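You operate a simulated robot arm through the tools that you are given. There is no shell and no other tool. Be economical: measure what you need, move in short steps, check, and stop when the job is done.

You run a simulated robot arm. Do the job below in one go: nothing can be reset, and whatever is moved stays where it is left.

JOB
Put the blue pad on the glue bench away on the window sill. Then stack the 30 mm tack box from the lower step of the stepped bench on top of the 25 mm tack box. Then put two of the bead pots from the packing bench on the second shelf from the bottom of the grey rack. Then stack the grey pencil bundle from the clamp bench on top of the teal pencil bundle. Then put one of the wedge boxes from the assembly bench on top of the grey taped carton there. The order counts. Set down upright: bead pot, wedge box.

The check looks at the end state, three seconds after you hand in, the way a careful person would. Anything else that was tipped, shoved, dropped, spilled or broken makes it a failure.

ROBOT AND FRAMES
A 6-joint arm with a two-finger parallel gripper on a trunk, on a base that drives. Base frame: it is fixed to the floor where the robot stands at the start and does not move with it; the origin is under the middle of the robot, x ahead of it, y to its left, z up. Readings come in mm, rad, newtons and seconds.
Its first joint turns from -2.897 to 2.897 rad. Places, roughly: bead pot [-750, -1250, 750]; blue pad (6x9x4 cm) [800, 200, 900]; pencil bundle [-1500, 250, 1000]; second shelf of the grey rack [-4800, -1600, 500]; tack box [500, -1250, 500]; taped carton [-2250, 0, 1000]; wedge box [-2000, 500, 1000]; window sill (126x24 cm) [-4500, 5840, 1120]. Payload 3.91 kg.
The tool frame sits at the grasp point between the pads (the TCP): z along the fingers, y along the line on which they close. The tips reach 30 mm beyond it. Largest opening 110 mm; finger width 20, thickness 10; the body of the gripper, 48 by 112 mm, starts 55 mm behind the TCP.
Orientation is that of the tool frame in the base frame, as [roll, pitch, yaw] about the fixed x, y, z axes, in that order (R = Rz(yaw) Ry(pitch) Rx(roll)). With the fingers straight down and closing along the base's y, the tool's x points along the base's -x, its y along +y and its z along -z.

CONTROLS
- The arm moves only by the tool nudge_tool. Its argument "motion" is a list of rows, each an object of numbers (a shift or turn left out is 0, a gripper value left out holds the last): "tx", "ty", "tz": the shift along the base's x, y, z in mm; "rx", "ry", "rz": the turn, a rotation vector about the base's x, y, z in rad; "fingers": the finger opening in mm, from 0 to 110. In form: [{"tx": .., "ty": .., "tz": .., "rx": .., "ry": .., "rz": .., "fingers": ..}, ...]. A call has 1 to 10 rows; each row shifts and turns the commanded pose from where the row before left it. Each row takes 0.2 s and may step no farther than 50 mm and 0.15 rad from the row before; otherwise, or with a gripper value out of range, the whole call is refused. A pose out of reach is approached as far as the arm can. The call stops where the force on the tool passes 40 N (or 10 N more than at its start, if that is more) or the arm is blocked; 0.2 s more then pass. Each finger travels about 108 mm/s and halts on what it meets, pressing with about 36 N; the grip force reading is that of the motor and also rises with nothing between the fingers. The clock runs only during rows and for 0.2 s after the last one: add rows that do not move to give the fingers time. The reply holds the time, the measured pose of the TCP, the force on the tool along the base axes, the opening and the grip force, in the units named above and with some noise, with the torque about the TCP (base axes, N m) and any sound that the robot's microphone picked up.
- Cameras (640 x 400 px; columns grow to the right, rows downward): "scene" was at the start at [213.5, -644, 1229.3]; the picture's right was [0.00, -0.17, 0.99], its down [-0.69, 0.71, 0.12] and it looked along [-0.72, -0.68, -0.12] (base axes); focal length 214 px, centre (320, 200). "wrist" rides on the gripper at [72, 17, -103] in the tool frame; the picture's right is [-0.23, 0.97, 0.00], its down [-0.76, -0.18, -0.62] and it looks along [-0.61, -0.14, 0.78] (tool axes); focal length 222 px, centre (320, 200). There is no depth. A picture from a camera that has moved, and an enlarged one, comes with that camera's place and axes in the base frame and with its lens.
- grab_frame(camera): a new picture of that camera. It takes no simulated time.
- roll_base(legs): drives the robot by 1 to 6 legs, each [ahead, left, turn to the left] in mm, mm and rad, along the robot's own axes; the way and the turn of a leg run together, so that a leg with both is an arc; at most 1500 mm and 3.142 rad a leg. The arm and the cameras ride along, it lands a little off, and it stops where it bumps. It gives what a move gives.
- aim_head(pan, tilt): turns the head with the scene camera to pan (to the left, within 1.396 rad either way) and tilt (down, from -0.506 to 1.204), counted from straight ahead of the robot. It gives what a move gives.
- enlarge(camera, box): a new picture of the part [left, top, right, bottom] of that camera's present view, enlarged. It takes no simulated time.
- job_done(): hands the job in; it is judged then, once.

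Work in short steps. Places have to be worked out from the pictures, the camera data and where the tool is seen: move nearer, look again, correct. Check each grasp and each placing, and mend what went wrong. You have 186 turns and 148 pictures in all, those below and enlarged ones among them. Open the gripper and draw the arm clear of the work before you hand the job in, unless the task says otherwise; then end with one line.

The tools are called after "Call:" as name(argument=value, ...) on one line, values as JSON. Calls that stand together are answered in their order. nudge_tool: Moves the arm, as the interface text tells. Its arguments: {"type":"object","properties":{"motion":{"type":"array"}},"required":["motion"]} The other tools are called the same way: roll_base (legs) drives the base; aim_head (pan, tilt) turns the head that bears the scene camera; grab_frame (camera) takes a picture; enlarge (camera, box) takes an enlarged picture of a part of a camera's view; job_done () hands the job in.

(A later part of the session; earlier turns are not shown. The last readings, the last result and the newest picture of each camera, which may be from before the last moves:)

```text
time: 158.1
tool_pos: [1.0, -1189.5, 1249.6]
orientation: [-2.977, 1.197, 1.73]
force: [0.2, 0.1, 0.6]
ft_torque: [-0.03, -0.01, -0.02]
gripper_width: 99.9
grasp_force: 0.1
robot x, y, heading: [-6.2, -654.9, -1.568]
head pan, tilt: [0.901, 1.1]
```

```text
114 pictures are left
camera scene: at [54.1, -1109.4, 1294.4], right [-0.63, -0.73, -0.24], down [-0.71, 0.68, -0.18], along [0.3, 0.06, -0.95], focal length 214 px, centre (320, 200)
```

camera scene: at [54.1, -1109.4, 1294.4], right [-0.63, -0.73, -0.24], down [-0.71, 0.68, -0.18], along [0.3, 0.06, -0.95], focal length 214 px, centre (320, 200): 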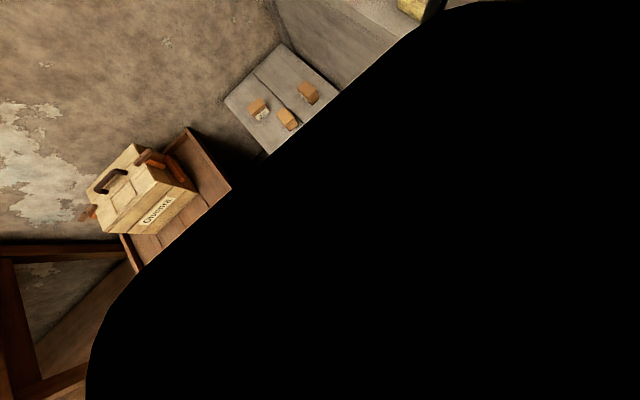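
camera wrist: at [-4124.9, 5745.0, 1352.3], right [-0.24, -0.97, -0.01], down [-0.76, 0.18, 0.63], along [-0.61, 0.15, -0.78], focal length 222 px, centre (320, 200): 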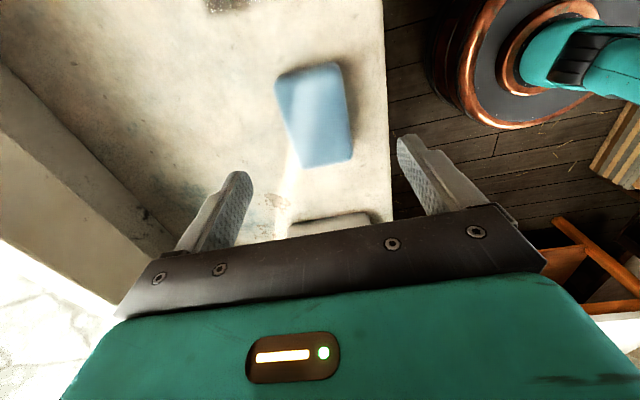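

Swing the arm left and point the tool down on the way to the boxes.

Call:
nudge_tool(motion=[{"tx": 47, "rx": 0.15}, {"tx": 47, "rx": 0.15}, {"tx": 47, "rx": 0.15}, {"tx": 47, "rx": 0.15}, {"tx": 47, "rx": 0.15}, {"tx": 47, "rx": 0.15}, {"tx": 45, "tz": -15, "rx": 0.15}, {"tx": 40, "tz": -25, "rx": 0.15}, {"tx": 40, "tz": -25}, {"tx": 40, "tz": -25}])

Call:
aim_head(pan=0.0, tilt=0.0)

Call:
grab_frame(camera="scene")

```text
time: 160.3
tool_pos: [449.9, -1190.2, 1160.2]
orientation: [-3.126, 0.004, 1.628]
force: [-1.3, 0.7, 0.0]
ft_torque: [-0.01, -0.07, -0.03]
gripper_width: 100.2
grasp_force: 0.0
robot x, y, heading: [-4.6, -652.6, -1.569]
head pan, tilt: [0.901, 1.1]
```

```text
time: 161.6
tool_pos: [449.8, -1190.6, 1160.8]
orientation: [-3.125, 0.004, 1.627]
force: [-0.4, 0.1, 0.4]
ft_torque: [0.02, 0.01, -0.03]
gripper_width: 99.8
grasp_force: 0.1
robot x, y, heading: [-2.5, -656.4, -1.565]
head pan, tilt: [0.0, 0.0]
```

```text
113 pictures are left
camera scene: at [457.2, -1298.6, 1200.6], right [-1.0, -0.06, 0.02], down [-0.06, 1.0, 0.0], along [-0.02, 0.0, -1.0], focal length 214 px, centre (320, 200)
```

scene: 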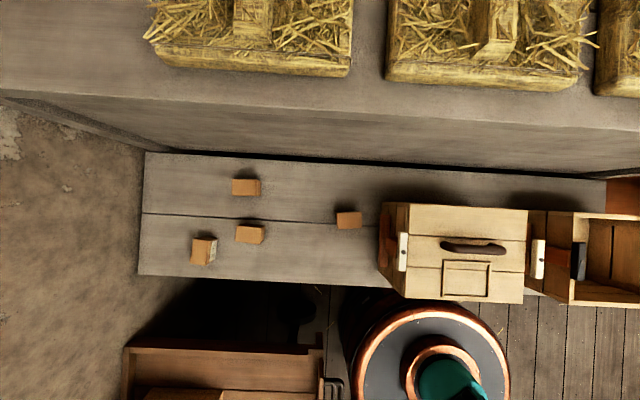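

From above: 30 mm box ≈ (687,-1328), long side along x; 25 mm ≈ (805,-1120). I yaw the tool so the head hangs to +x and close across y, while approaching.

Call:
nudge_tool(motion=[{"tx": 15, "ty": -9, "tz": -26, "rz": 0.15}, {"tx": 15, "ty": -9, "tz": -26, "rz": 0.15}, {"tx": 15, "ty": -9, "tz": -26, "rz": 0.15}, {"tx": 15, "ty": -9, "tz": -26, "rz": 0.15}, {"tx": 15, "ty": -9, "tz": -26, "rz": 0.15}, {"tx": 15, "ty": -9, "tz": -26, "rz": 0.15}, {"tx": 15, "ty": -9, "tz": -26, "rz": 0.15}, {"tx": 15, "ty": -9, "tz": -26, "rz": 0.15}, {"tx": 15, "ty": -9, "tz": -26, "rz": 0.15}, {"tx": 15, "ty": -9, "tz": -26, "rz": 0.15}])

Call:
aim_head(pan=-0.1, tilt=0.2)

Call:
grab_frame(camera="scene")

Call:
grab_frame(camera="wrist")

```text
time: 163.8
tool_pos: [599.2, -1280.2, 901.6]
orientation: [-3.123, 0.003, 3.129]
force: [-0.4, 1.3, 0.4]
ft_torque: [-0.01, -0.02, -0.01]
gripper_width: 100.2
grasp_force: 0.1
robot x, y, heading: [-4.5, -654.4, -1.568]
head pan, tilt: [0.0, 0.0]
```

```text
time: 164.6
tool_pos: [597.9, -1279.9, 901.5]
orientation: [-3.125, 0.003, 3.127]
force: [0.5, 0.5, 0.3]
ft_torque: [0.01, -0.02, 0.01]
gripper_width: 100.2
grasp_force: 0.0
robot x, y, heading: [-7.0, -655.3, -1.568]
head pan, tilt: [-0.099, 0.201]
```

```text
112 pictures are left
camera scene: at [690.4, -1288.3, 937.9], right [-0.01, -0.99, 0.12], down [-0.98, 0.04, 0.19], along [-0.2, -0.11, -0.97], focal length 214 px, centre (320, 200)
```

scene: 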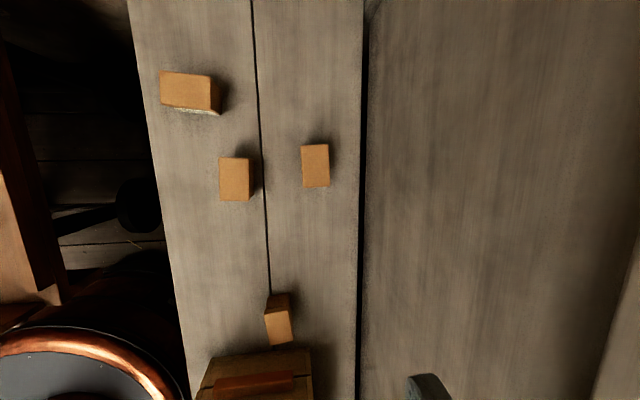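

```text
111 pictures are left
camera wrist: at [526.1, -1259.7, 1002.9], right [0.24, 0.97, -0.02], down [0.76, -0.18, 0.63], along [0.61, -0.16, -0.78], focal length 222 px, centre (320, 200)
```

wrist: 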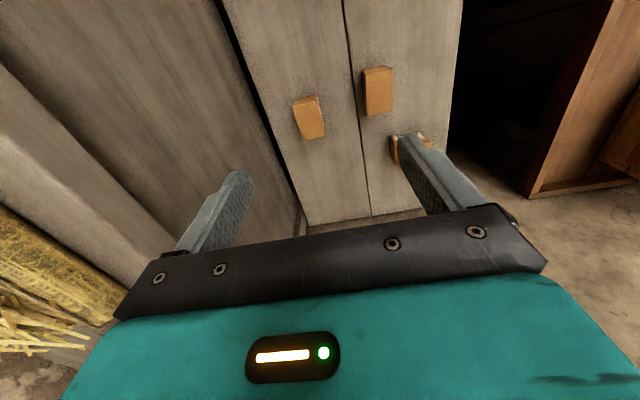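

30 mm box top centre ≈ (674,-1327,513), 53 mm wide across y. I move above it and check.

Call:
nudge_tool(motion=[{"tx": 38, "ty": -24, "rx": 0.018}, {"tx": 37, "ty": -24}, {"tz": -48}, {"tz": -48}, {"tz": -48}, {"tz": -48}, {"tz": -48}, {"tz": -48}, {"tz": -40}])

Call:
grab_frame(camera="scene")

Call:
grab_frame(camera="wrist")

```text
time: 166.6
tool_pos: [673.8, -1326.7, 570.8]
orientation: [-3.141, 0.003, 3.127]
force: [0.7, -0.1, 0.3]
ft_torque: [-0.01, 0.0, 0.03]
gripper_width: 99.9
grasp_force: 0.1
robot x, y, heading: [-2.9, -655.5, -1.565]
head pan, tilt: [-0.099, 0.201]
```

```text
110 pictures are left
camera scene: at [766.2, -1337.0, 609.2], right [-0.01, -0.99, 0.1], down [-0.98, 0.03, 0.19], along [-0.2, -0.1, -0.98], focal length 214 px, centre (320, 200)
```

scene: 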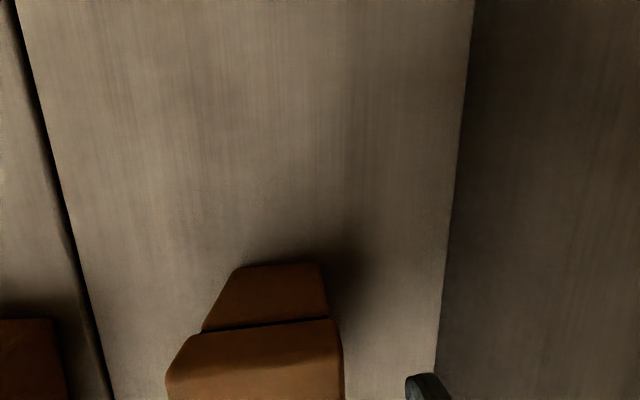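

```text
109 pictures are left
camera wrist: at [601.8, -1309.5, 674.5], right [0.24, 0.97, 0.0], down [0.76, -0.19, 0.63], along [0.61, -0.15, -0.78], focal length 222 px, centre (320, 200)
```

wrist: 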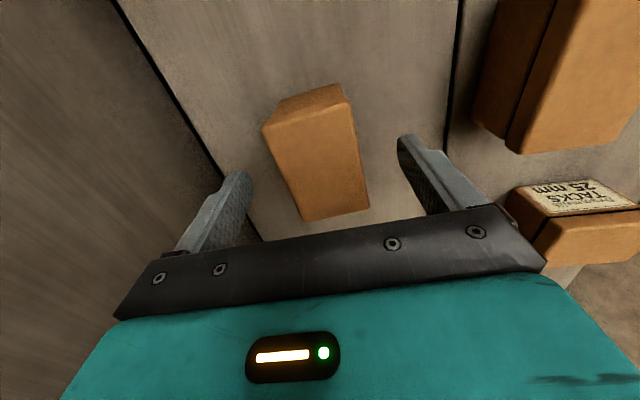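

The box has a lid seam, so I should grip low. Box top ≈ z 540; descend to 545 and look again.

Call:
nudge_tool(motion=[{"tz": -10}, {"tz": -10}, {"tz": -6}])

Call:
grab_frame(camera="wrist")

```text
time: 167.4
tool_pos: [673.9, -1327.6, 545.8]
orientation: [-3.141, 0.002, 3.127]
force: [0.4, -0.2, -0.2]
ft_torque: [0.0, -0.01, 0.01]
gripper_width: 99.9
grasp_force: 0.1
robot x, y, heading: [-4.9, -656.0, -1.571]
head pan, tilt: [-0.099, 0.201]
```

```text
108 pictures are left
camera wrist: at [601.4, -1309.3, 648.7], right [0.24, 0.97, 0.0], down [0.76, -0.19, 0.63], along [0.61, -0.15, -0.78], focal length 222 px, centre (320, 200)
```

wrist: 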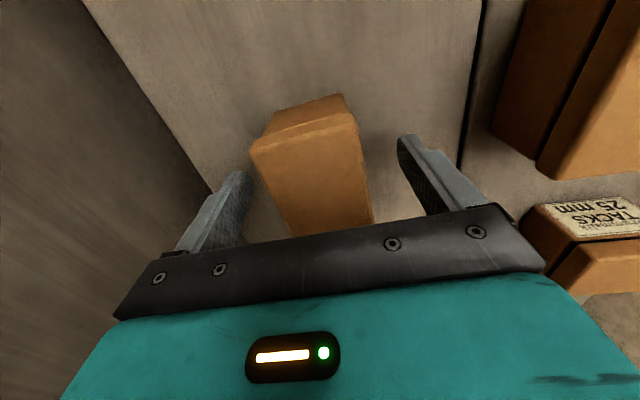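

Centered. Descend slowly until near the bench.

Call:
nudge_tool(motion=[{"tz": -4}, {"tz": -4}, {"tz": -4}, {"tz": -3}])

Call:
grab_frame(camera="scene")

```text
time: 168.4
tool_pos: [674.5, -1329.5, 529.6]
orientation: [3.141, 0.002, 3.128]
force: [0.4, -0.1, 0.2]
ft_torque: [-0.01, 0.01, -0.01]
gripper_width: 100.2
grasp_force: 0.0
robot x, y, heading: [-5.1, -652.6, -1.568]
head pan, tilt: [-0.099, 0.201]
```

```text
107 pictures are left
camera scene: at [765.5, -1337.3, 567.4], right [-0.01, -0.99, 0.1], down [-0.98, 0.03, 0.2], along [-0.2, -0.09, -0.98], focal length 214 px, centre (320, 200)
```

scene: 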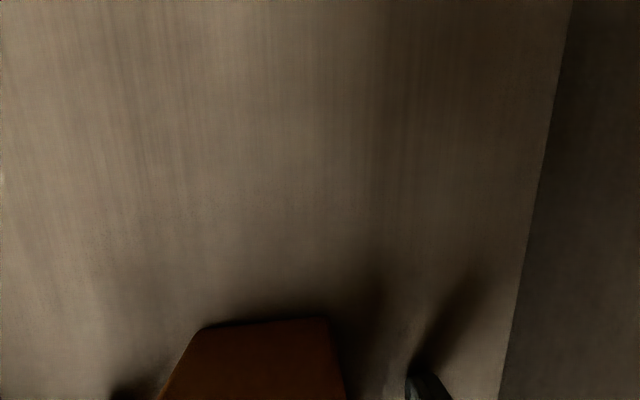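

Bench top is ≈500, tips just at it. Raise 3 mm and close gradually.

Call:
nudge_tool(motion=[{"tz": 3}, {"fingers": 80}, {"fingers": 65}, {"fingers": 50}, {"fingers": 40}, {"fingers": 40}, {"fingers": 40}])

```text
time: 170.0
tool_pos: [673.8, -1328.6, 533.3]
orientation: [3.141, 0.006, 3.128]
force: [1.1, 0.9, 0.5]
ft_torque: [-0.08, 0.02, 0.09]
gripper_width: 50.5
grasp_force: 36.4
robot x, y, heading: [-6.1, -655.1, -1.567]
head pan, tilt: [-0.099, 0.201]
```

Gripped at 50 mm. Lift and check.

Call:
nudge_tool(motion=[{"tz": 15}, {"tz": 30}, {"tz": 40}, {"tz": 40}, {"tz": 40}])

Call:
aim_head(pan=0.7, tilt=0.2)

Call:
grab_frame(camera="scene")

Call:
grab_frame(camera="wrist")

```text
time: 171.2
tool_pos: [674.2, -1329.3, 699.6]
orientation: [3.14, 0.003, 3.128]
force: [-0.3, 0.5, -2.7]
ft_torque: [0.03, 0.02, 0.01]
gripper_width: 49.7
grasp_force: 36.1
robot x, y, heading: [-5.1, -653.7, -1.566]
head pan, tilt: [-0.099, 0.201]
```

```text
time: 172.3
tool_pos: [674.6, -1329.7, 699.8]
orientation: [3.141, 0.002, 3.127]
force: [-0.5, 0.0, -3.0]
ft_torque: [0.01, -0.01, -0.01]
gripper_width: 50.0
grasp_force: 36.3
robot x, y, heading: [-2.3, -653.2, -1.562]
head pan, tilt: [0.7, 0.201]
```

```text
106 pictures are left
camera scene: at [767.0, -1268.3, 758.1], right [-0.01, -0.77, -0.64], down [-0.98, -0.11, 0.15], along [-0.19, 0.63, -0.75], focal length 214 px, centre (320, 200)
```

scene: 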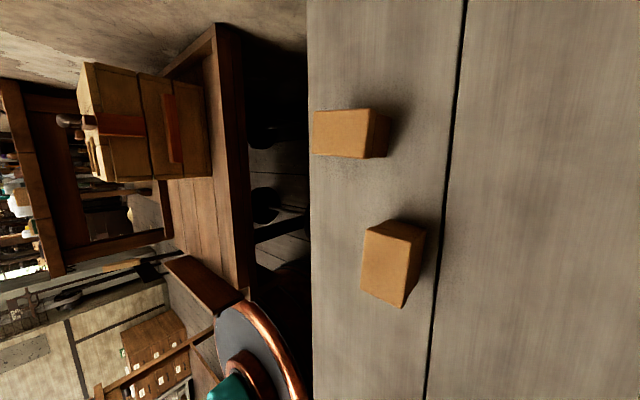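

```text
105 pictures are left
camera wrist: at [601.8, -1310.0, 802.3], right [0.24, 0.97, 0.0], down [0.76, -0.19, 0.63], along [0.61, -0.15, -0.78], focal length 222 px, centre (320, 200)
```

wrist: 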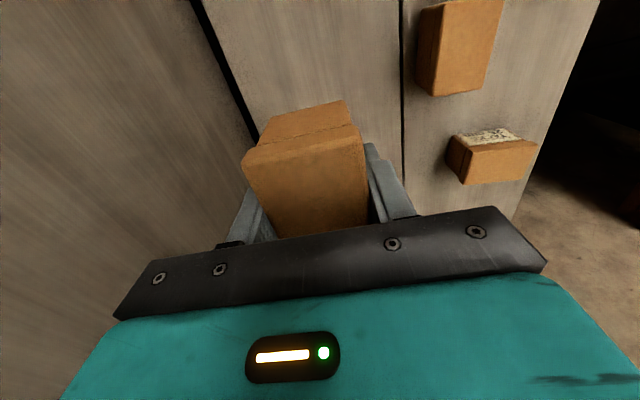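

Box is fully held. Move over the 25 mm box while yawing -90° to align.

Call:
nudge_tool(motion=[{"tx": 12, "ty": 20, "rz": -0.15}, {"tx": 12, "ty": 20, "rz": -0.15}, {"tx": 12, "ty": 20, "rz": -0.15}, {"tx": 12, "ty": 20, "rz": -0.15}, {"tx": 12, "ty": 20, "rz": -0.15}, {"tx": 12, "ty": 20, "rz": -0.15}, {"tx": 12, "ty": 20, "rz": -0.15}, {"tx": 12, "ty": 20, "rz": -0.15}, {"tx": 12, "ty": 20, "rz": -0.15}, {"tx": 12, "ty": 20, "rz": -0.15}])

Call:
aim_head(pan=0, tilt=0.6)

Call:
grab_frame(camera="scene")

Call:
grab_frame(camera="wrist")

```text
time: 174.5
tool_pos: [794.8, -1127.3, 699.0]
orientation: [-3.141, 0.001, 1.625]
force: [-0.2, 0.4, -3.1]
ft_torque: [-0.01, 0.0, -0.02]
gripper_width: 49.7
grasp_force: 35.6
robot x, y, heading: [-0.3, -655.3, -1.57]
head pan, tilt: [0.7, 0.201]
```

```text
time: 175.6
tool_pos: [793.2, -1128.4, 699.3]
orientation: [-3.141, 0.003, 1.628]
force: [-0.1, 0.9, -3.3]
ft_torque: [0.0, -0.01, 0.01]
gripper_width: 49.8
grasp_force: 36.4
robot x, y, heading: [-4.8, -653.7, -1.565]
head pan, tilt: [0.0, 0.6]
```

```text
104 pictures are left
camera scene: at [797.8, -1180.9, 739.5], right [-1.0, -0.06, 0.0], down [-0.05, 0.83, 0.56], along [-0.03, 0.56, -0.83], focal length 214 px, centre (320, 200)
```

scene: 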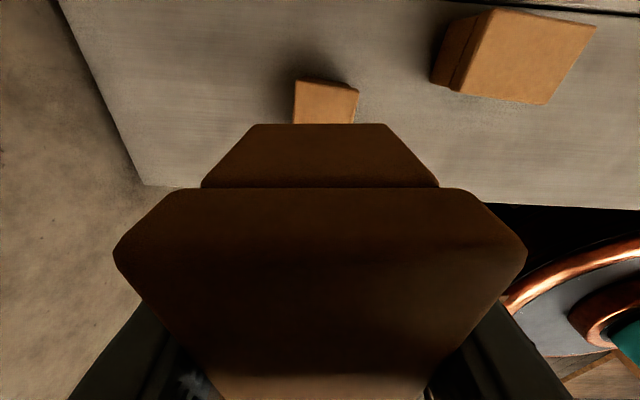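

```text
103 pictures are left
camera wrist: at [806.7, -1053.7, 800.8], right [0.99, -0.17, 0.0], down [-0.13, -0.77, 0.63], along [-0.11, -0.62, -0.78], focal length 222 px, centre (320, 200)
```

wrist: 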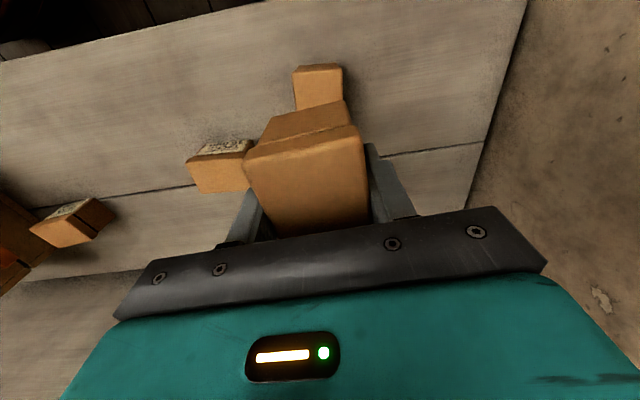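

Held box is already within a few mm of the 25 mm box centre (~(792,-1127)), which is turned a bit clockwise. Rotate -0.15 and lower to 592.

Call:
nudge_tool(motion=[{"tx": -1, "ty": 2, "rz": -0.15}, {"tz": -40}, {"tz": -40}, {"tz": -20}, {"tz": -7}])

Call:
grab_frame(camera="scene")

Call:
grab_frame(camera="wrist")

```text
time: 176.8
tool_pos: [792.8, -1126.3, 593.6]
orientation: [3.141, 0.004, 1.477]
force: [-3.5, 2.2, 15.3]
ft_torque: [0.4, 0.41, 0.03]
gripper_width: 49.9
grasp_force: 36.1
robot x, y, heading: [-4.8, -653.8, -1.566]
head pan, tilt: [0.0, 0.6]
```

```text
102 pictures are left
camera scene: at [788.6, -1179.1, 635.2], right [-1.0, 0.09, 0.0], down [0.07, 0.82, 0.56], along [0.05, 0.56, -0.83], focal length 214 px, centre (320, 200)
```

scene: 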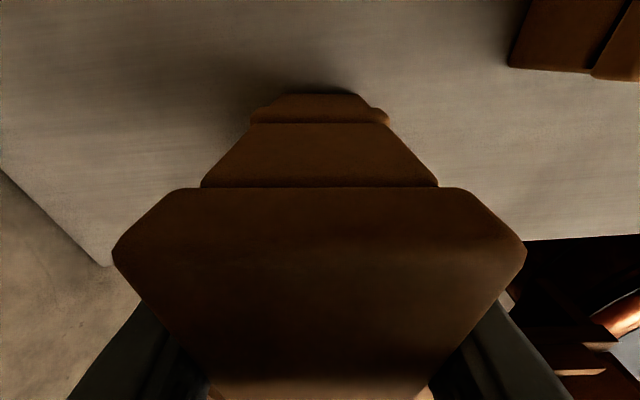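

```text
101 pictures are left
camera wrist: at [816.6, -1054.7, 696.4], right [0.95, -0.32, 0.0], down [-0.25, -0.74, 0.63], along [-0.2, -0.59, -0.78], focal length 222 px, centre (320, 200)
```

wrist: 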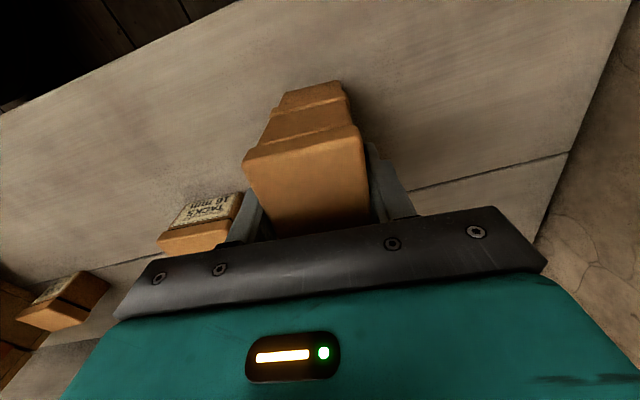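

The box is in contact and well aligned. Release gradually and lift.

Call:
nudge_tool(motion=[{"fingers": 54}, {"fingers": 60}, {"fingers": 75}, {"fingers": 85}, {}, {"tz": 20}, {"tz": 30}, {"tz": 40}, {"tz": 40}])

Call:
grab_frame(camera="scene")

Call:
grab_frame(camera="wrist")

```text
time: 178.8
tool_pos: [793.5, -1126.8, 721.5]
orientation: [-3.141, 0.001, 1.478]
force: [0.2, -0.6, -0.7]
ft_torque: [-0.02, 0.02, -0.01]
gripper_width: 85.0
grasp_force: 0.1
robot x, y, heading: [-8.1, -653.6, -1.569]
head pan, tilt: [0.0, 0.6]
```

```text
100 pictures are left
camera scene: at [789.1, -1179.6, 762.9], right [-1.0, 0.09, 0.0], down [0.08, 0.82, 0.56], along [0.05, 0.56, -0.83], focal length 214 px, centre (320, 200)
```

scene: 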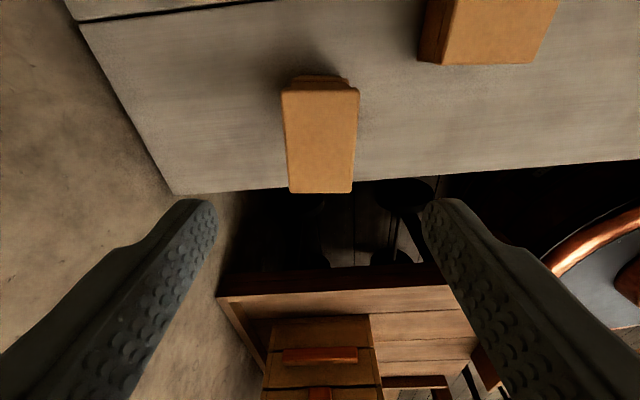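

```text
99 pictures are left
camera wrist: at [817.2, -1055.3, 824.2], right [0.95, -0.32, 0.0], down [-0.25, -0.74, 0.63], along [-0.2, -0.59, -0.78], focal length 222 px, centre (320, 200)
```

wrist: 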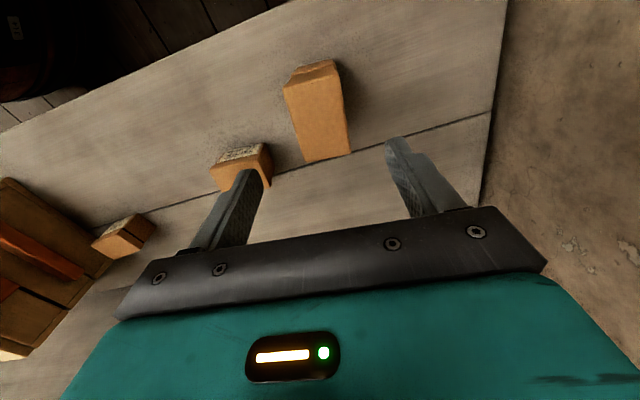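

Stack is good. Raise the arm and retract it in front of the robot.

Call:
nudge_tool(motion=[{"tz": 49}, {"tz": 49}, {"tz": 49}, {"tz": 49}, {"tz": 49}, {"tz": 49}, {"tx": -30, "tz": 38}, {"tx": -30, "tz": 38}, {"tx": -30, "tz": 38}, {"tx": -40, "tz": 28}])

Call:
nudge_tool(motion=[{"tx": -49, "ty": -6}, {"tx": -49, "ty": -6}, {"tx": -49, "ty": -6}, {"tx": -49, "ty": -6}, {"tx": -49, "ty": -6}, {"tx": -49, "ty": -6}, {"tx": -49, "ty": -6}, {"tx": -49, "ty": -6}, {"tx": -49, "ty": -6}, {"tx": -49, "ty": -6}])

```text
time: 181.0
tool_pos: [662.8, -1126.0, 1158.1]
orientation: [-3.139, 0.002, 1.479]
force: [0.7, 0.7, -0.7]
ft_torque: [0.05, 0.04, 0.05]
gripper_width: 84.7
grasp_force: 0.1
robot x, y, heading: [-4.2, -652.3, -1.57]
head pan, tilt: [0.0, 0.6]
```

```text
time: 183.2
tool_pos: [172.1, -1188.5, 1157.7]
orientation: [3.141, 0.002, 1.476]
force: [0.8, -1.1, -0.2]
ft_torque: [0.0, 0.01, 0.05]
gripper_width: 85.2
grasp_force: 0.1
robot x, y, heading: [-2.9, -654.2, -1.569]
head pan, tilt: [0.0, 0.6]
```

Strafe to the west in front of the packing bench and look.

Call:
roll_base(legs=[[-90, -480, 0]])

Call:
aim_head(pan=-0.75, tilt=0.0)

Call:
grab_frame(camera="scene")

```text
time: 186.0
tool_pos: [-302.2, -1100.8, 1157.0]
orientation: [-3.14, 0.004, 1.48]
force: [-0.7, 0.5, 0.2]
ft_torque: [0.02, 0.0, 0.01]
gripper_width: 85.3
grasp_force: 0.1
robot x, y, heading: [-476.5, -565.7, -1.567]
head pan, tilt: [0.0, 0.6]
```

```text
time: 187.1
tool_pos: [-301.5, -1099.6, 1157.3]
orientation: [-3.141, 0.005, 1.48]
force: [0.0, 0.2, 0.0]
ft_torque: [-0.02, 0.01, -0.02]
gripper_width: 85.1
grasp_force: 0.0
robot x, y, heading: [-480.2, -565.1, -1.565]
head pan, tilt: [-0.75, 0.0]
```

```text
98 pictures are left
camera scene: at [-372.7, -1202.6, 1222.0], right [-0.73, 0.07, 0.68], down [0.09, 1.0, 0.0], along [-0.68, 0.06, -0.73], focal length 214 px, centre (320, 200)
```

scene: 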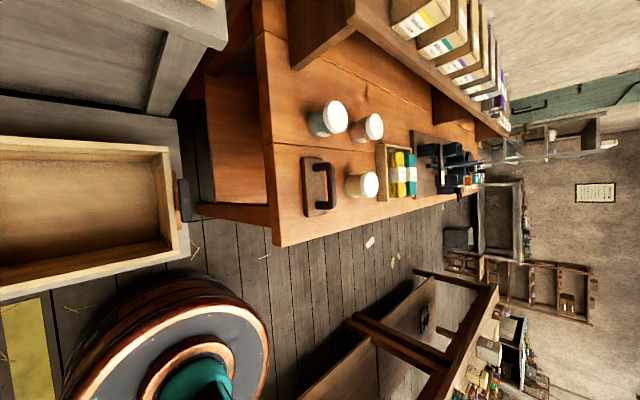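

Three pots are seen; enlarge.

Call:
enlarge(camera="scene", box=[280, 80, 440, 220])

```text
2.86 times, centred on (360, 150) of scene
camera zoom: at [-372.7, -1202.6, 1222.0], right [-0.73, 0.07, 0.68], down [0.09, 1.0, 0.0], along [-0.68, 0.06, -0.73], focal length 613 px, centre (206, 343)
```

zoom: 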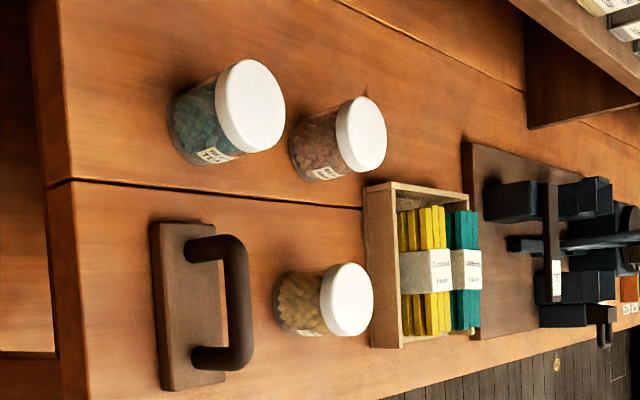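

All three are lidded bead pots. I shift the base west by 330 mm for better reach and look from closer.

Call:
roll_base(legs=[[0, -350, 0]])

Call:
nudge_tool(motion=[{"tx": -45, "ty": -10, "tz": -15}, {"tx": -45, "ty": -10, "tz": -15}, {"tx": -45, "ty": -10, "tz": -15}, {"tx": -45, "ty": -10, "tz": -15}, {"tx": -45, "ty": -5, "tz": -15}])

Call:
aim_head(pan=0.0, tilt=0.0)

Call:
grab_frame(camera="scene")

Call:
grab_frame(camera="wrist")

```text
time: 189.4
tool_pos: [-652.9, -1102.2, 1157.5]
orientation: [-3.14, 0.003, 1.48]
force: [0.0, 0.5, 0.1]
ft_torque: [0.0, 0.01, 0.0]
gripper_width: 85.3
grasp_force: 0.0
robot x, y, heading: [-828.1, -567.7, -1.565]
head pan, tilt: [-0.75, 0.0]
```

```text
time: 190.6
tool_pos: [-877.5, -1147.5, 1082.9]
orientation: [3.14, 0.003, 1.48]
force: [-0.2, -0.5, 0.1]
ft_torque: [-0.05, 0.03, 0.01]
gripper_width: 84.9
grasp_force: 0.1
robot x, y, heading: [-830.3, -567.2, -1.564]
head pan, tilt: [-0.75, 0.0]
```

```text
time: 191.7
tool_pos: [-878.6, -1147.7, 1082.5]
orientation: [3.141, 0.003, 1.48]
force: [-0.5, 0.7, -0.6]
ft_torque: [-0.02, 0.01, -0.04]
gripper_width: 85.0
grasp_force: 0.0
robot x, y, heading: [-829.3, -569.9, -1.562]
head pan, tilt: [0.0, 0.0]
```

```text
96 pictures are left
camera scene: at [-887.7, -1255.3, 1122.4], right [-1.0, 0.09, 0.0], down [0.09, 1.0, 0.0], along [0.0, 0.0, -1.0], focal length 214 px, centre (320, 200)
```

scene: 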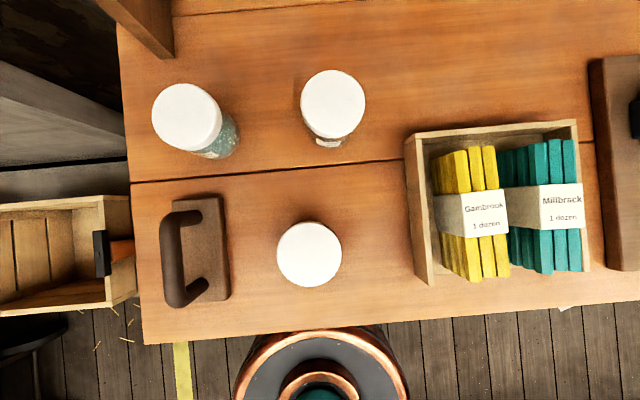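

```text
95 pictures are left
camera wrist: at [-854.7, -1076.0, 1185.1], right [0.95, -0.31, 0.0], down [-0.25, -0.74, 0.63], along [-0.2, -0.59, -0.78], focal length 222 px, centre (320, 200)
```

wrist: 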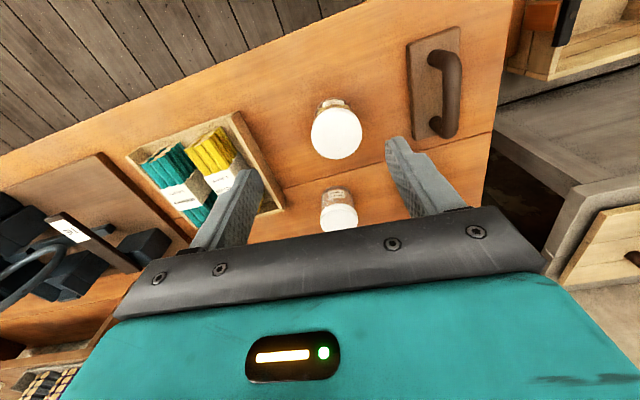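

Yellow pot lid is at ≈(-871,-1198,886), brown (-912,-1361), teal (-749,-1361). The shelf may have little headroom, so look at the grey rack before choosing the grasp.

Call:
aim_head(pan=-1.39, tilt=0.0)

Call:
enlarge(camera="scene", box=[230, 60, 410, 220])

```text
time: 193.2
tool_pos: [-877.9, -1147.3, 1082.2]
orientation: [3.141, 0.003, 1.482]
force: [-0.7, 0.7, -0.7]
ft_torque: [-0.01, -0.03, 0.01]
gripper_width: 85.2
grasp_force: 0.0
robot x, y, heading: [-831.0, -566.6, -1.566]
head pan, tilt: [-1.389, 0.0]
```

```text
2.50 times, centred on (320, 140) of scene
camera zoom: at [-975.7, -1247.1, 1196.0], right [-0.18, 0.02, 0.98], down [0.09, 1.0, 0.0], along [-0.98, 0.09, -0.18], focal length 536 px, centre (320, 350)
```

zoom: 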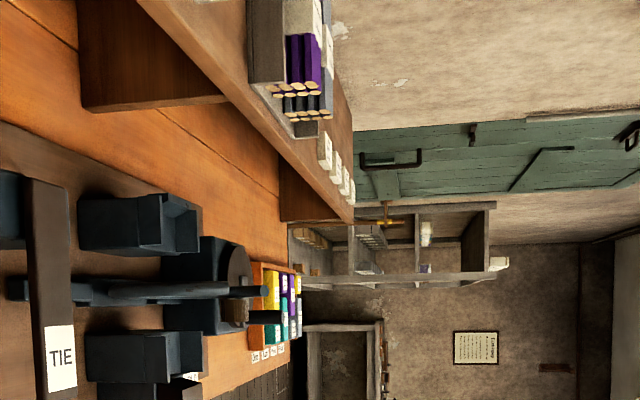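

Shelf spacing is ~470 mm, so I'll grasp the pots with the tool tilted ~60° forward. Back the base 120 mm and tilt the tool.

Call:
roll_base(legs=[[-120, 0, 0]])

Call:
nudge_tool(motion=[{"rz": 0.09, "fingers": 100}, {"rx": -0.15}, {"rx": -0.15}, {"rx": -0.15}, {"rx": -0.15}, {"rx": -0.15}, {"rx": -0.15}, {"rx": -0.15}, {"tx": 4, "tz": -40}, {"tx": 3, "tz": -40}])

Call:
aim_head(pan=0, tilt=0.2)

Call:
grab_frame(camera="scene")

Call:
grab_frame(camera="wrist")

```text
time: 194.5
tool_pos: [-879.5, -1026.3, 1082.1]
orientation: [-3.141, 0.004, 1.481]
force: [0.0, 0.7, -0.4]
ft_torque: [-0.02, 0.01, -0.02]
gripper_width: 85.1
grasp_force: 0.1
robot x, y, heading: [-828.5, -446.3, -1.564]
head pan, tilt: [-1.389, 0.0]
```

```text
time: 196.7
tool_pos: [-873.5, -1026.1, 1003.0]
orientation: [3.139, 1.051, 1.57]
force: [0.5, 0.0, -0.6]
ft_torque: [0.02, 0.02, -0.03]
gripper_width: 100.2
grasp_force: 0.2
robot x, y, heading: [-829.5, -448.5, -1.563]
head pan, tilt: [-1.389, 0.0]
```

```text
time: 198.2
tool_pos: [-872.2, -1026.2, 1002.7]
orientation: [3.139, 1.053, 1.567]
force: [0.0, 0.2, 0.0]
ft_torque: [-0.01, -0.03, 0.0]
gripper_width: 100.3
grasp_force: 0.1
robot x, y, heading: [-829.0, -445.7, -1.567]
head pan, tilt: [0.0, 0.201]
```

```text
93 pictures are left
camera scene: at [-872.4, -1038.2, 1099.3], right [-1.0, 0.0, 0.0], down [0.0, 0.66, -0.75], along [0.0, -0.75, -0.66], focal length 214 px, centre (320, 200)
```

scene: 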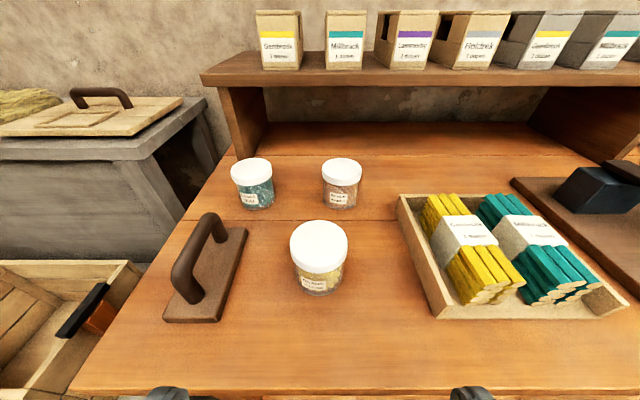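

```text
92 pictures are left
camera wrist: at [-855.7, -900.1, 989.8], right [0.97, -0.11, 0.2], down [-0.18, 0.16, 0.97], along [-0.14, -0.98, 0.14], focal length 222 px, centre (320, 200)
```

wrist: 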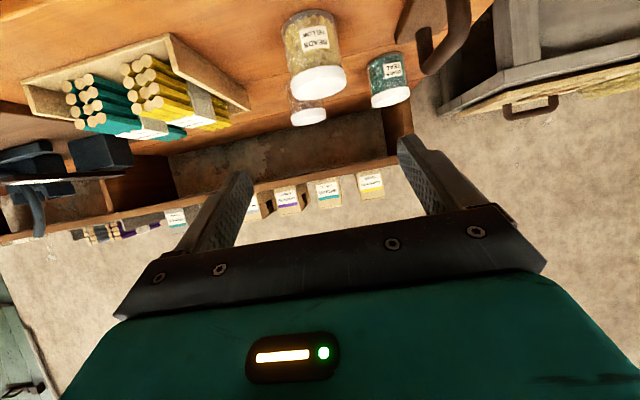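

The view confirms the yellow pot at x≈-872, bench top ≈825, pot ~70 mm tall. Approach along the tool axis to TCP (-872,-1196,865).

Call:
nudge_tool(motion=[{"ty": -30, "tz": -30}, {"ty": -30, "tz": -30}, {"ty": -25, "tz": -28}, {"ty": -29, "tz": -17}, {"ty": -29, "tz": -17}, {"ty": -27, "tz": -15}])

Call:
grab_frame(camera="scene")

Call:
grab_frame(camera="wrist")

```text
time: 199.6
tool_pos: [-872.3, -1195.8, 865.4]
orientation: [3.139, 1.053, 1.568]
force: [-0.4, 0.0, 0.1]
ft_torque: [0.02, 0.0, 0.0]
gripper_width: 100.0
grasp_force: 0.1
robot x, y, heading: [-828.3, -446.8, -1.566]
head pan, tilt: [0.0, 0.201]
```

```text
91 pictures are left
camera scene: at [-872.4, -1208.5, 962.3], right [-1.0, 0.0, 0.0], down [0.0, 0.66, -0.75], along [0.0, -0.75, -0.66], focal length 214 px, centre (320, 200)
```

scene: 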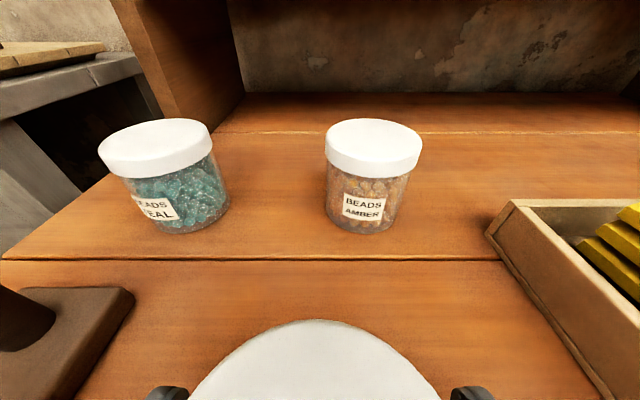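

```text
90 pictures are left
camera wrist: at [-855.9, -1070.5, 852.7], right [0.97, -0.11, 0.2], down [-0.18, 0.16, 0.97], along [-0.14, -0.98, 0.14], focal length 222 px, centre (320, 200)
```

wrist: 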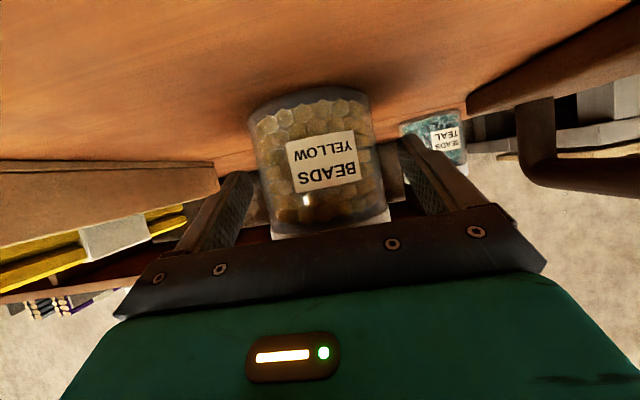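

The pot is between the fingers. Close gradually and lift slightly.

Call:
nudge_tool(motion=[{"fingers": 85}, {"fingers": 75}, {"fingers": 65}, {"fingers": 55}, {"fingers": 50}, {"fingers": 50}])

Call:
nudge_tool(motion=[{"tz": 10}, {"tz": 20}, {"tz": 30}])

Call:
grab_frame(camera="wrist")

```text
time: 201.0
tool_pos: [-874.3, -1196.4, 864.3]
orientation: [3.138, 1.053, 1.567]
force: [0.0, -1.1, 1.1]
ft_torque: [-0.06, 0.06, -0.04]
gripper_width: 67.6
grasp_force: 36.2
robot x, y, heading: [-828.2, -447.6, -1.57]
head pan, tilt: [0.0, 0.201]
```

```text
time: 201.8
tool_pos: [-872.2, -1197.1, 926.3]
orientation: [3.107, 1.055, 1.535]
force: [-0.3, 0.6, -1.7]
ft_torque: [-0.05, 0.07, 0.01]
gripper_width: 67.8
grasp_force: 36.1
robot x, y, heading: [-832.8, -448.3, -1.565]
head pan, tilt: [0.0, 0.201]
```

```text
89 pictures are left
camera wrist: at [-854.8, -1071.4, 913.4], right [0.97, -0.12, 0.21], down [-0.19, 0.17, 0.97], along [-0.15, -0.98, 0.14], focal length 222 px, centre (320, 200)
```

wrist: 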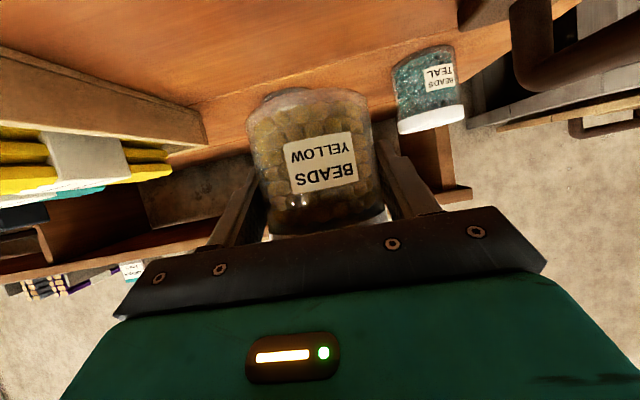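

Pot is held. Raise and retract to a travel pose.

Call:
nudge_tool(motion=[{"ty": 10, "tz": 45}, {"ty": 15, "tz": 45}, {"ty": 20, "tz": 45}, {"ty": 25, "tz": 40}, {"ty": 25, "tz": 40}, {"ty": 25, "tz": 40}, {"ty": 20, "tz": 20}])

Call:
roll_base(legs=[[80, 0, 0], [0, 0, -1.57]])

Call:
aim_head(pan=0.2, tilt=-0.3)

Call:
grab_frame(camera="scene")

```text
time: 203.4
tool_pos: [-872.3, -1055.8, 1200.6]
orientation: [3.138, 1.049, 1.567]
force: [-0.4, -1.1, -1.7]
ft_torque: [0.0, -0.02, -0.02]
gripper_width: 67.9
grasp_force: 36.4
robot x, y, heading: [-826.5, -444.9, -1.565]
head pan, tilt: [0.0, 0.201]
```

```text
time: 208.3
tool_pos: [-1439.5, -482.5, 1200.4]
orientation: [3.14, 1.053, -0.009]
force: [0.2, 0.3, -1.1]
ft_torque: [-0.03, -0.01, -0.02]
gripper_width: 67.9
grasp_force: 36.0
robot x, y, heading: [-827.9, -526.5, 3.139]
head pan, tilt: [0.0, 0.201]
```

```text
time: 209.2
tool_pos: [-1439.9, -482.6, 1200.9]
orientation: [3.138, 1.052, -0.007]
force: [-0.6, 0.5, -2.1]
ft_torque: [-0.01, -0.03, 0.01]
gripper_width: 68.0
grasp_force: 35.8
robot x, y, heading: [-828.3, -524.8, 3.14]
head pan, tilt: [0.201, -0.3]
```

```text
88 pictures are left
camera scene: at [-1460.1, -496.8, 1343.8], right [-0.17, 0.98, -0.1], down [0.22, -0.06, -0.97], along [-0.96, -0.18, -0.21], focal length 214 px, centre (320, 200)
```

scene: 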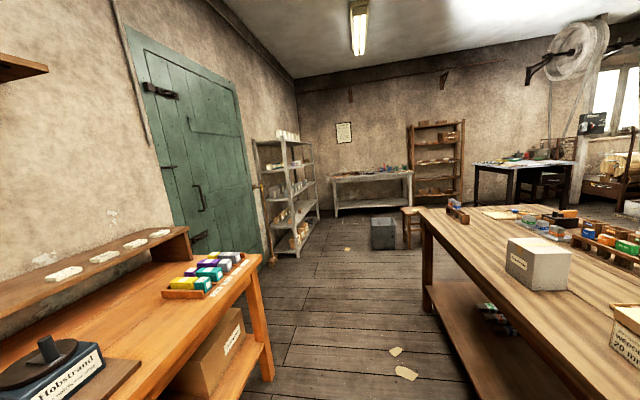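

The rack runs along the wall with its front toward +y (~y -1390, x -4050…-5800). Drive along the aisle to x≈-3450 and look closer.

Call:
roll_base(legs=[[300, 125, 0], [1200, 0, 0], [1100, 0, 0]])

Call:
aim_head(pan=0.5, tilt=0.0)

Call:
grab_frame(camera="scene")

```text
time: 222.3
tool_pos: [-4035.4, -594.4, 1200.5]
orientation: [3.138, 1.053, -0.008]
force: [-0.2, 0.2, -2.0]
ft_torque: [0.0, -0.03, 0.0]
gripper_width: 68.0
grasp_force: 35.6
robot x, y, heading: [-3423.5, -638.1, -3.146]
head pan, tilt: [0.201, -0.3]
```

```text
time: 223.1
tool_pos: [-4035.5, -594.0, 1200.0]
orientation: [3.138, 1.053, -0.009]
force: [-0.1, 0.2, -1.2]
ft_torque: [-0.02, -0.02, 0.0]
gripper_width: 67.5
grasp_force: 36.3
robot x, y, heading: [-3423.5, -639.3, -3.14]
head pan, tilt: [0.499, 0.0]
```

```text
87 pictures are left
camera scene: at [-4045.5, -635.5, 1320.8], right [-0.41, 0.88, -0.24], down [0.5, 0.0, -0.87], along [-0.77, -0.47, -0.43], focal length 214 px, centre (320, 200)
```

scene: 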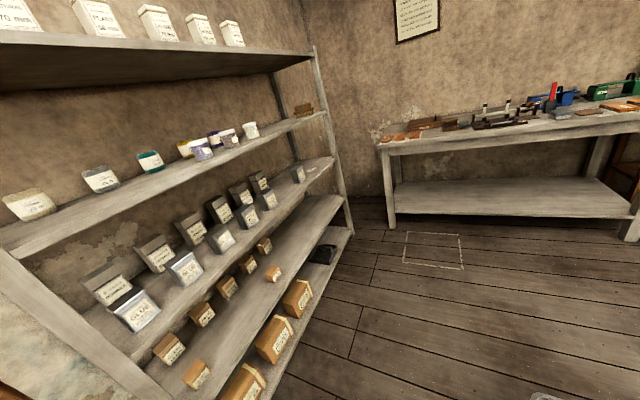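

The second shelf from the bottom holds small brown boxes, with a free gap in the front row around x≈-4300…-4550. I check the grey box on the floor to the right.

Call:
aim_head(pan=-0.5, tilt=0.4)

Call:
grab_frame(camera="scene")

```text
time: 224.4
tool_pos: [-4035.9, -593.6, 1200.5]
orientation: [3.139, 1.053, -0.009]
force: [0.5, -0.2, -1.1]
ft_torque: [0.04, -0.04, 0.04]
gripper_width: 67.7
grasp_force: 36.1
robot x, y, heading: [-3429.7, -636.8, -3.14]
head pan, tilt: [-0.499, 0.4]
```

```text
86 pictures are left
camera scene: at [-4028.7, -548.3, 1287.4], right [0.42, 0.88, 0.24], down [0.75, -0.19, -0.63], along [-0.51, 0.44, -0.74], focal length 214 px, centre (320, 200)
```

scene: 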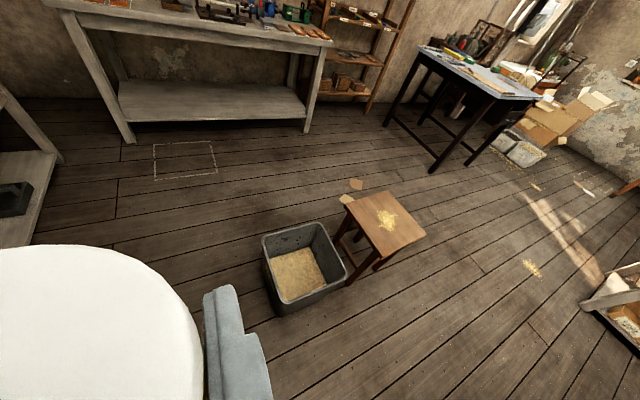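

The bin's near edge is y≈-345 (x -4240…-4540). I pass south of it at y≈-790 facing -x, then shift north-west of it and turn to face the rack.

Call:
roll_base(legs=[[500, 150, 0], [1025, 0, 0], [0, -170, 0], [0, 0, 1.57]])

Call:
aim_head(pan=0, tilt=0.3)

Call:
grab_frame(camera="scene")

```text
time: 237.2
tool_pos: [-4980.7, -1219.1, 1200.9]
orientation: [3.139, 1.051, 1.572]
force: [-0.3, 0.7, -1.3]
ft_torque: [0.0, 0.0, -0.01]
gripper_width: 68.0
grasp_force: 35.9
robot x, y, heading: [-4941.9, -608.2, -1.564]
head pan, tilt: [-0.499, 0.4]
```

```text
time: 238.1
tool_pos: [-4981.1, -1218.5, 1199.8]
orientation: [3.139, 1.052, 1.571]
force: [-0.1, 0.0, -0.9]
ft_torque: [0.0, 0.0, 0.01]
gripper_width: 67.7
grasp_force: 35.9
robot x, y, heading: [-4943.0, -614.4, -1.563]
head pan, tilt: [0.0, 0.3]
```

```text
85 pictures are left
camera scene: at [-4980.6, -1226.7, 1289.5], right [-1.0, 0.0, 0.0], down [0.0, 0.73, -0.68], along [0.0, -0.68, -0.73], focal length 214 px, centre (320, 200)
```

scene: 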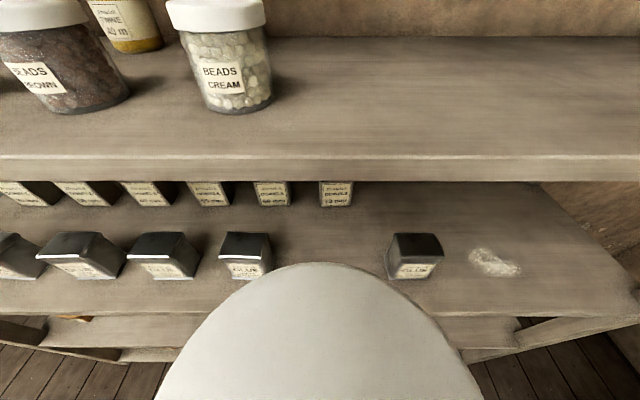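

Lower the arm in front of the rack toward the second shelf level.

Call:
nudge_tool(motion=[{"tz": -50}, {"tz": -50}, {"tz": -50}, {"tz": -50}, {"tz": -50}, {"tz": -50}, {"tz": -50}, {"tz": -50}, {"tz": -50}, {"tz": -50}])

Call:
aim_head(pan=0, tilt=-0.1)

Call:
grab_frame(camera="scene")

Call:
grab_frame(camera="wrist")

```text
time: 240.3
tool_pos: [-4988.6, -1225.4, 706.5]
orientation: [3.132, 1.05, 1.572]
force: [-0.4, 0.3, -1.6]
ft_torque: [0.03, -0.03, 0.01]
gripper_width: 67.9
grasp_force: 36.4
out of reach, approached as far as the arm can: row 10
robot x, y, heading: [-4939.8, -608.6, -1.563]
head pan, tilt: [0.0, 0.3]
```

```text
time: 241.2
tool_pos: [-4987.6, -1226.8, 707.5]
orientation: [3.132, 1.05, 1.573]
force: [-1.3, -0.1, -2.3]
ft_torque: [-0.01, -0.01, 0.02]
gripper_width: 68.0
grasp_force: 36.0
robot x, y, heading: [-4944.1, -608.1, -1.565]
head pan, tilt: [0.0, -0.099]
```

```text
84 pictures are left
camera scene: at [-4987.3, -1246.5, 830.8], right [-1.0, -0.01, 0.0], down [0.0, 0.41, -0.91], along [0.01, -0.91, -0.41], focal length 214 px, centre (320, 200)
```

scene: 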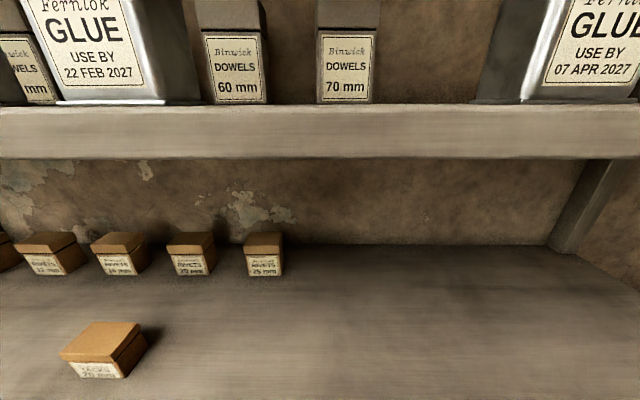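

```text
83 pictures are left
camera wrist: at [-4972.0, -1099.8, 694.9], right [0.97, -0.1, 0.2], down [-0.18, 0.16, 0.97], along [-0.13, -0.98, 0.14], focal length 222 px, centre (320, 200)
```

wrist: 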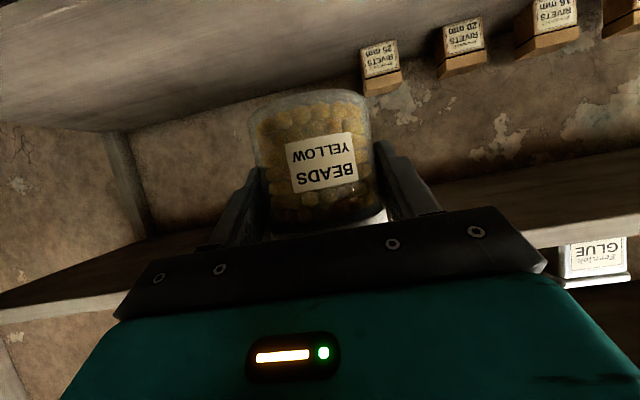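

Shelf 2 (z≈500) has a free area right here; headroom up to ~809. The arm needs more radius, so I back the base 140 mm and continue lowering.

Call:
roll_base(legs=[[-140, 0, 0]])

Call:
nudge_tool(motion=[{"ty": -30, "tz": -20}, {"ty": -30, "tz": -20}, {"ty": -30, "tz": -20}, {"ty": -20, "tz": -20}, {"tz": -20}, {"tz": -15}])

Call:
grab_frame(camera="scene")

Call:
grab_frame(camera="wrist")

```text
time: 242.5
tool_pos: [-4988.6, -1086.4, 706.0]
orientation: [3.13, 1.05, 1.572]
force: [0.1, 0.1, -1.1]
ft_torque: [0.04, 0.02, 0.01]
gripper_width: 67.7
grasp_force: 36.3
robot x, y, heading: [-4940.4, -470.4, -1.565]
head pan, tilt: [0.0, -0.099]
```

```text
time: 243.9
tool_pos: [-5024.9, -1190.4, 589.8]
orientation: [3.122, 1.048, 1.573]
force: [-0.3, -0.8, -0.9]
ft_torque: [0.01, 0.01, -0.01]
gripper_width: 67.7
grasp_force: 36.4
out of reach, approached as far as the arm can: row 2, 3, 4, 5
robot x, y, heading: [-4940.2, -467.7, -1.563]
head pan, tilt: [0.0, -0.099]
```

```text
82 pictures are left
camera scene: at [-5024.4, -1210.5, 714.8], right [-1.0, -0.02, -0.01], down [0.0, 0.41, -0.91], along [0.02, -0.91, -0.41], focal length 214 px, centre (320, 200)
```

scene: 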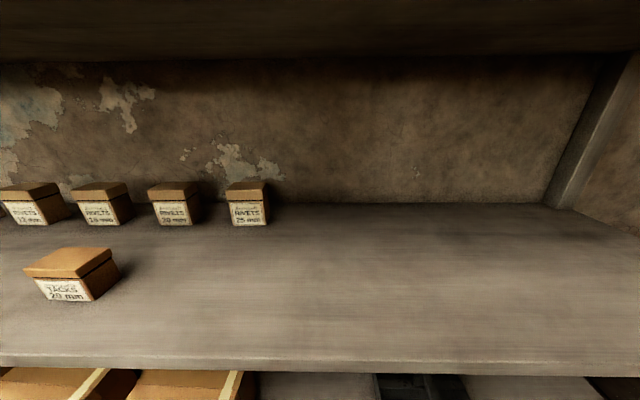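

```text
81 pictures are left
camera wrist: at [-5009.4, -1063.5, 579.1], right [0.97, -0.1, 0.21], down [-0.19, 0.16, 0.97], along [-0.12, -0.98, 0.14], focal length 222 px, centre (320, 200)
```

wrist: 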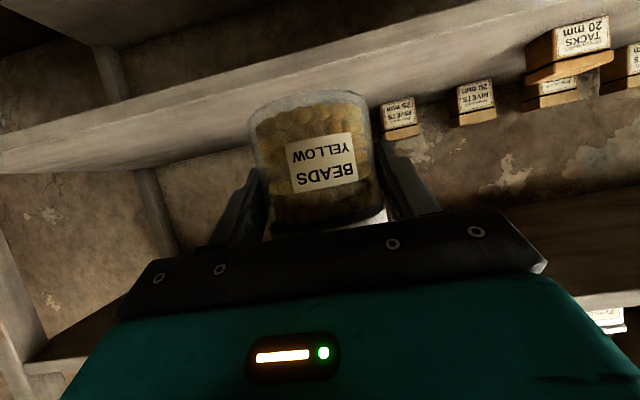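

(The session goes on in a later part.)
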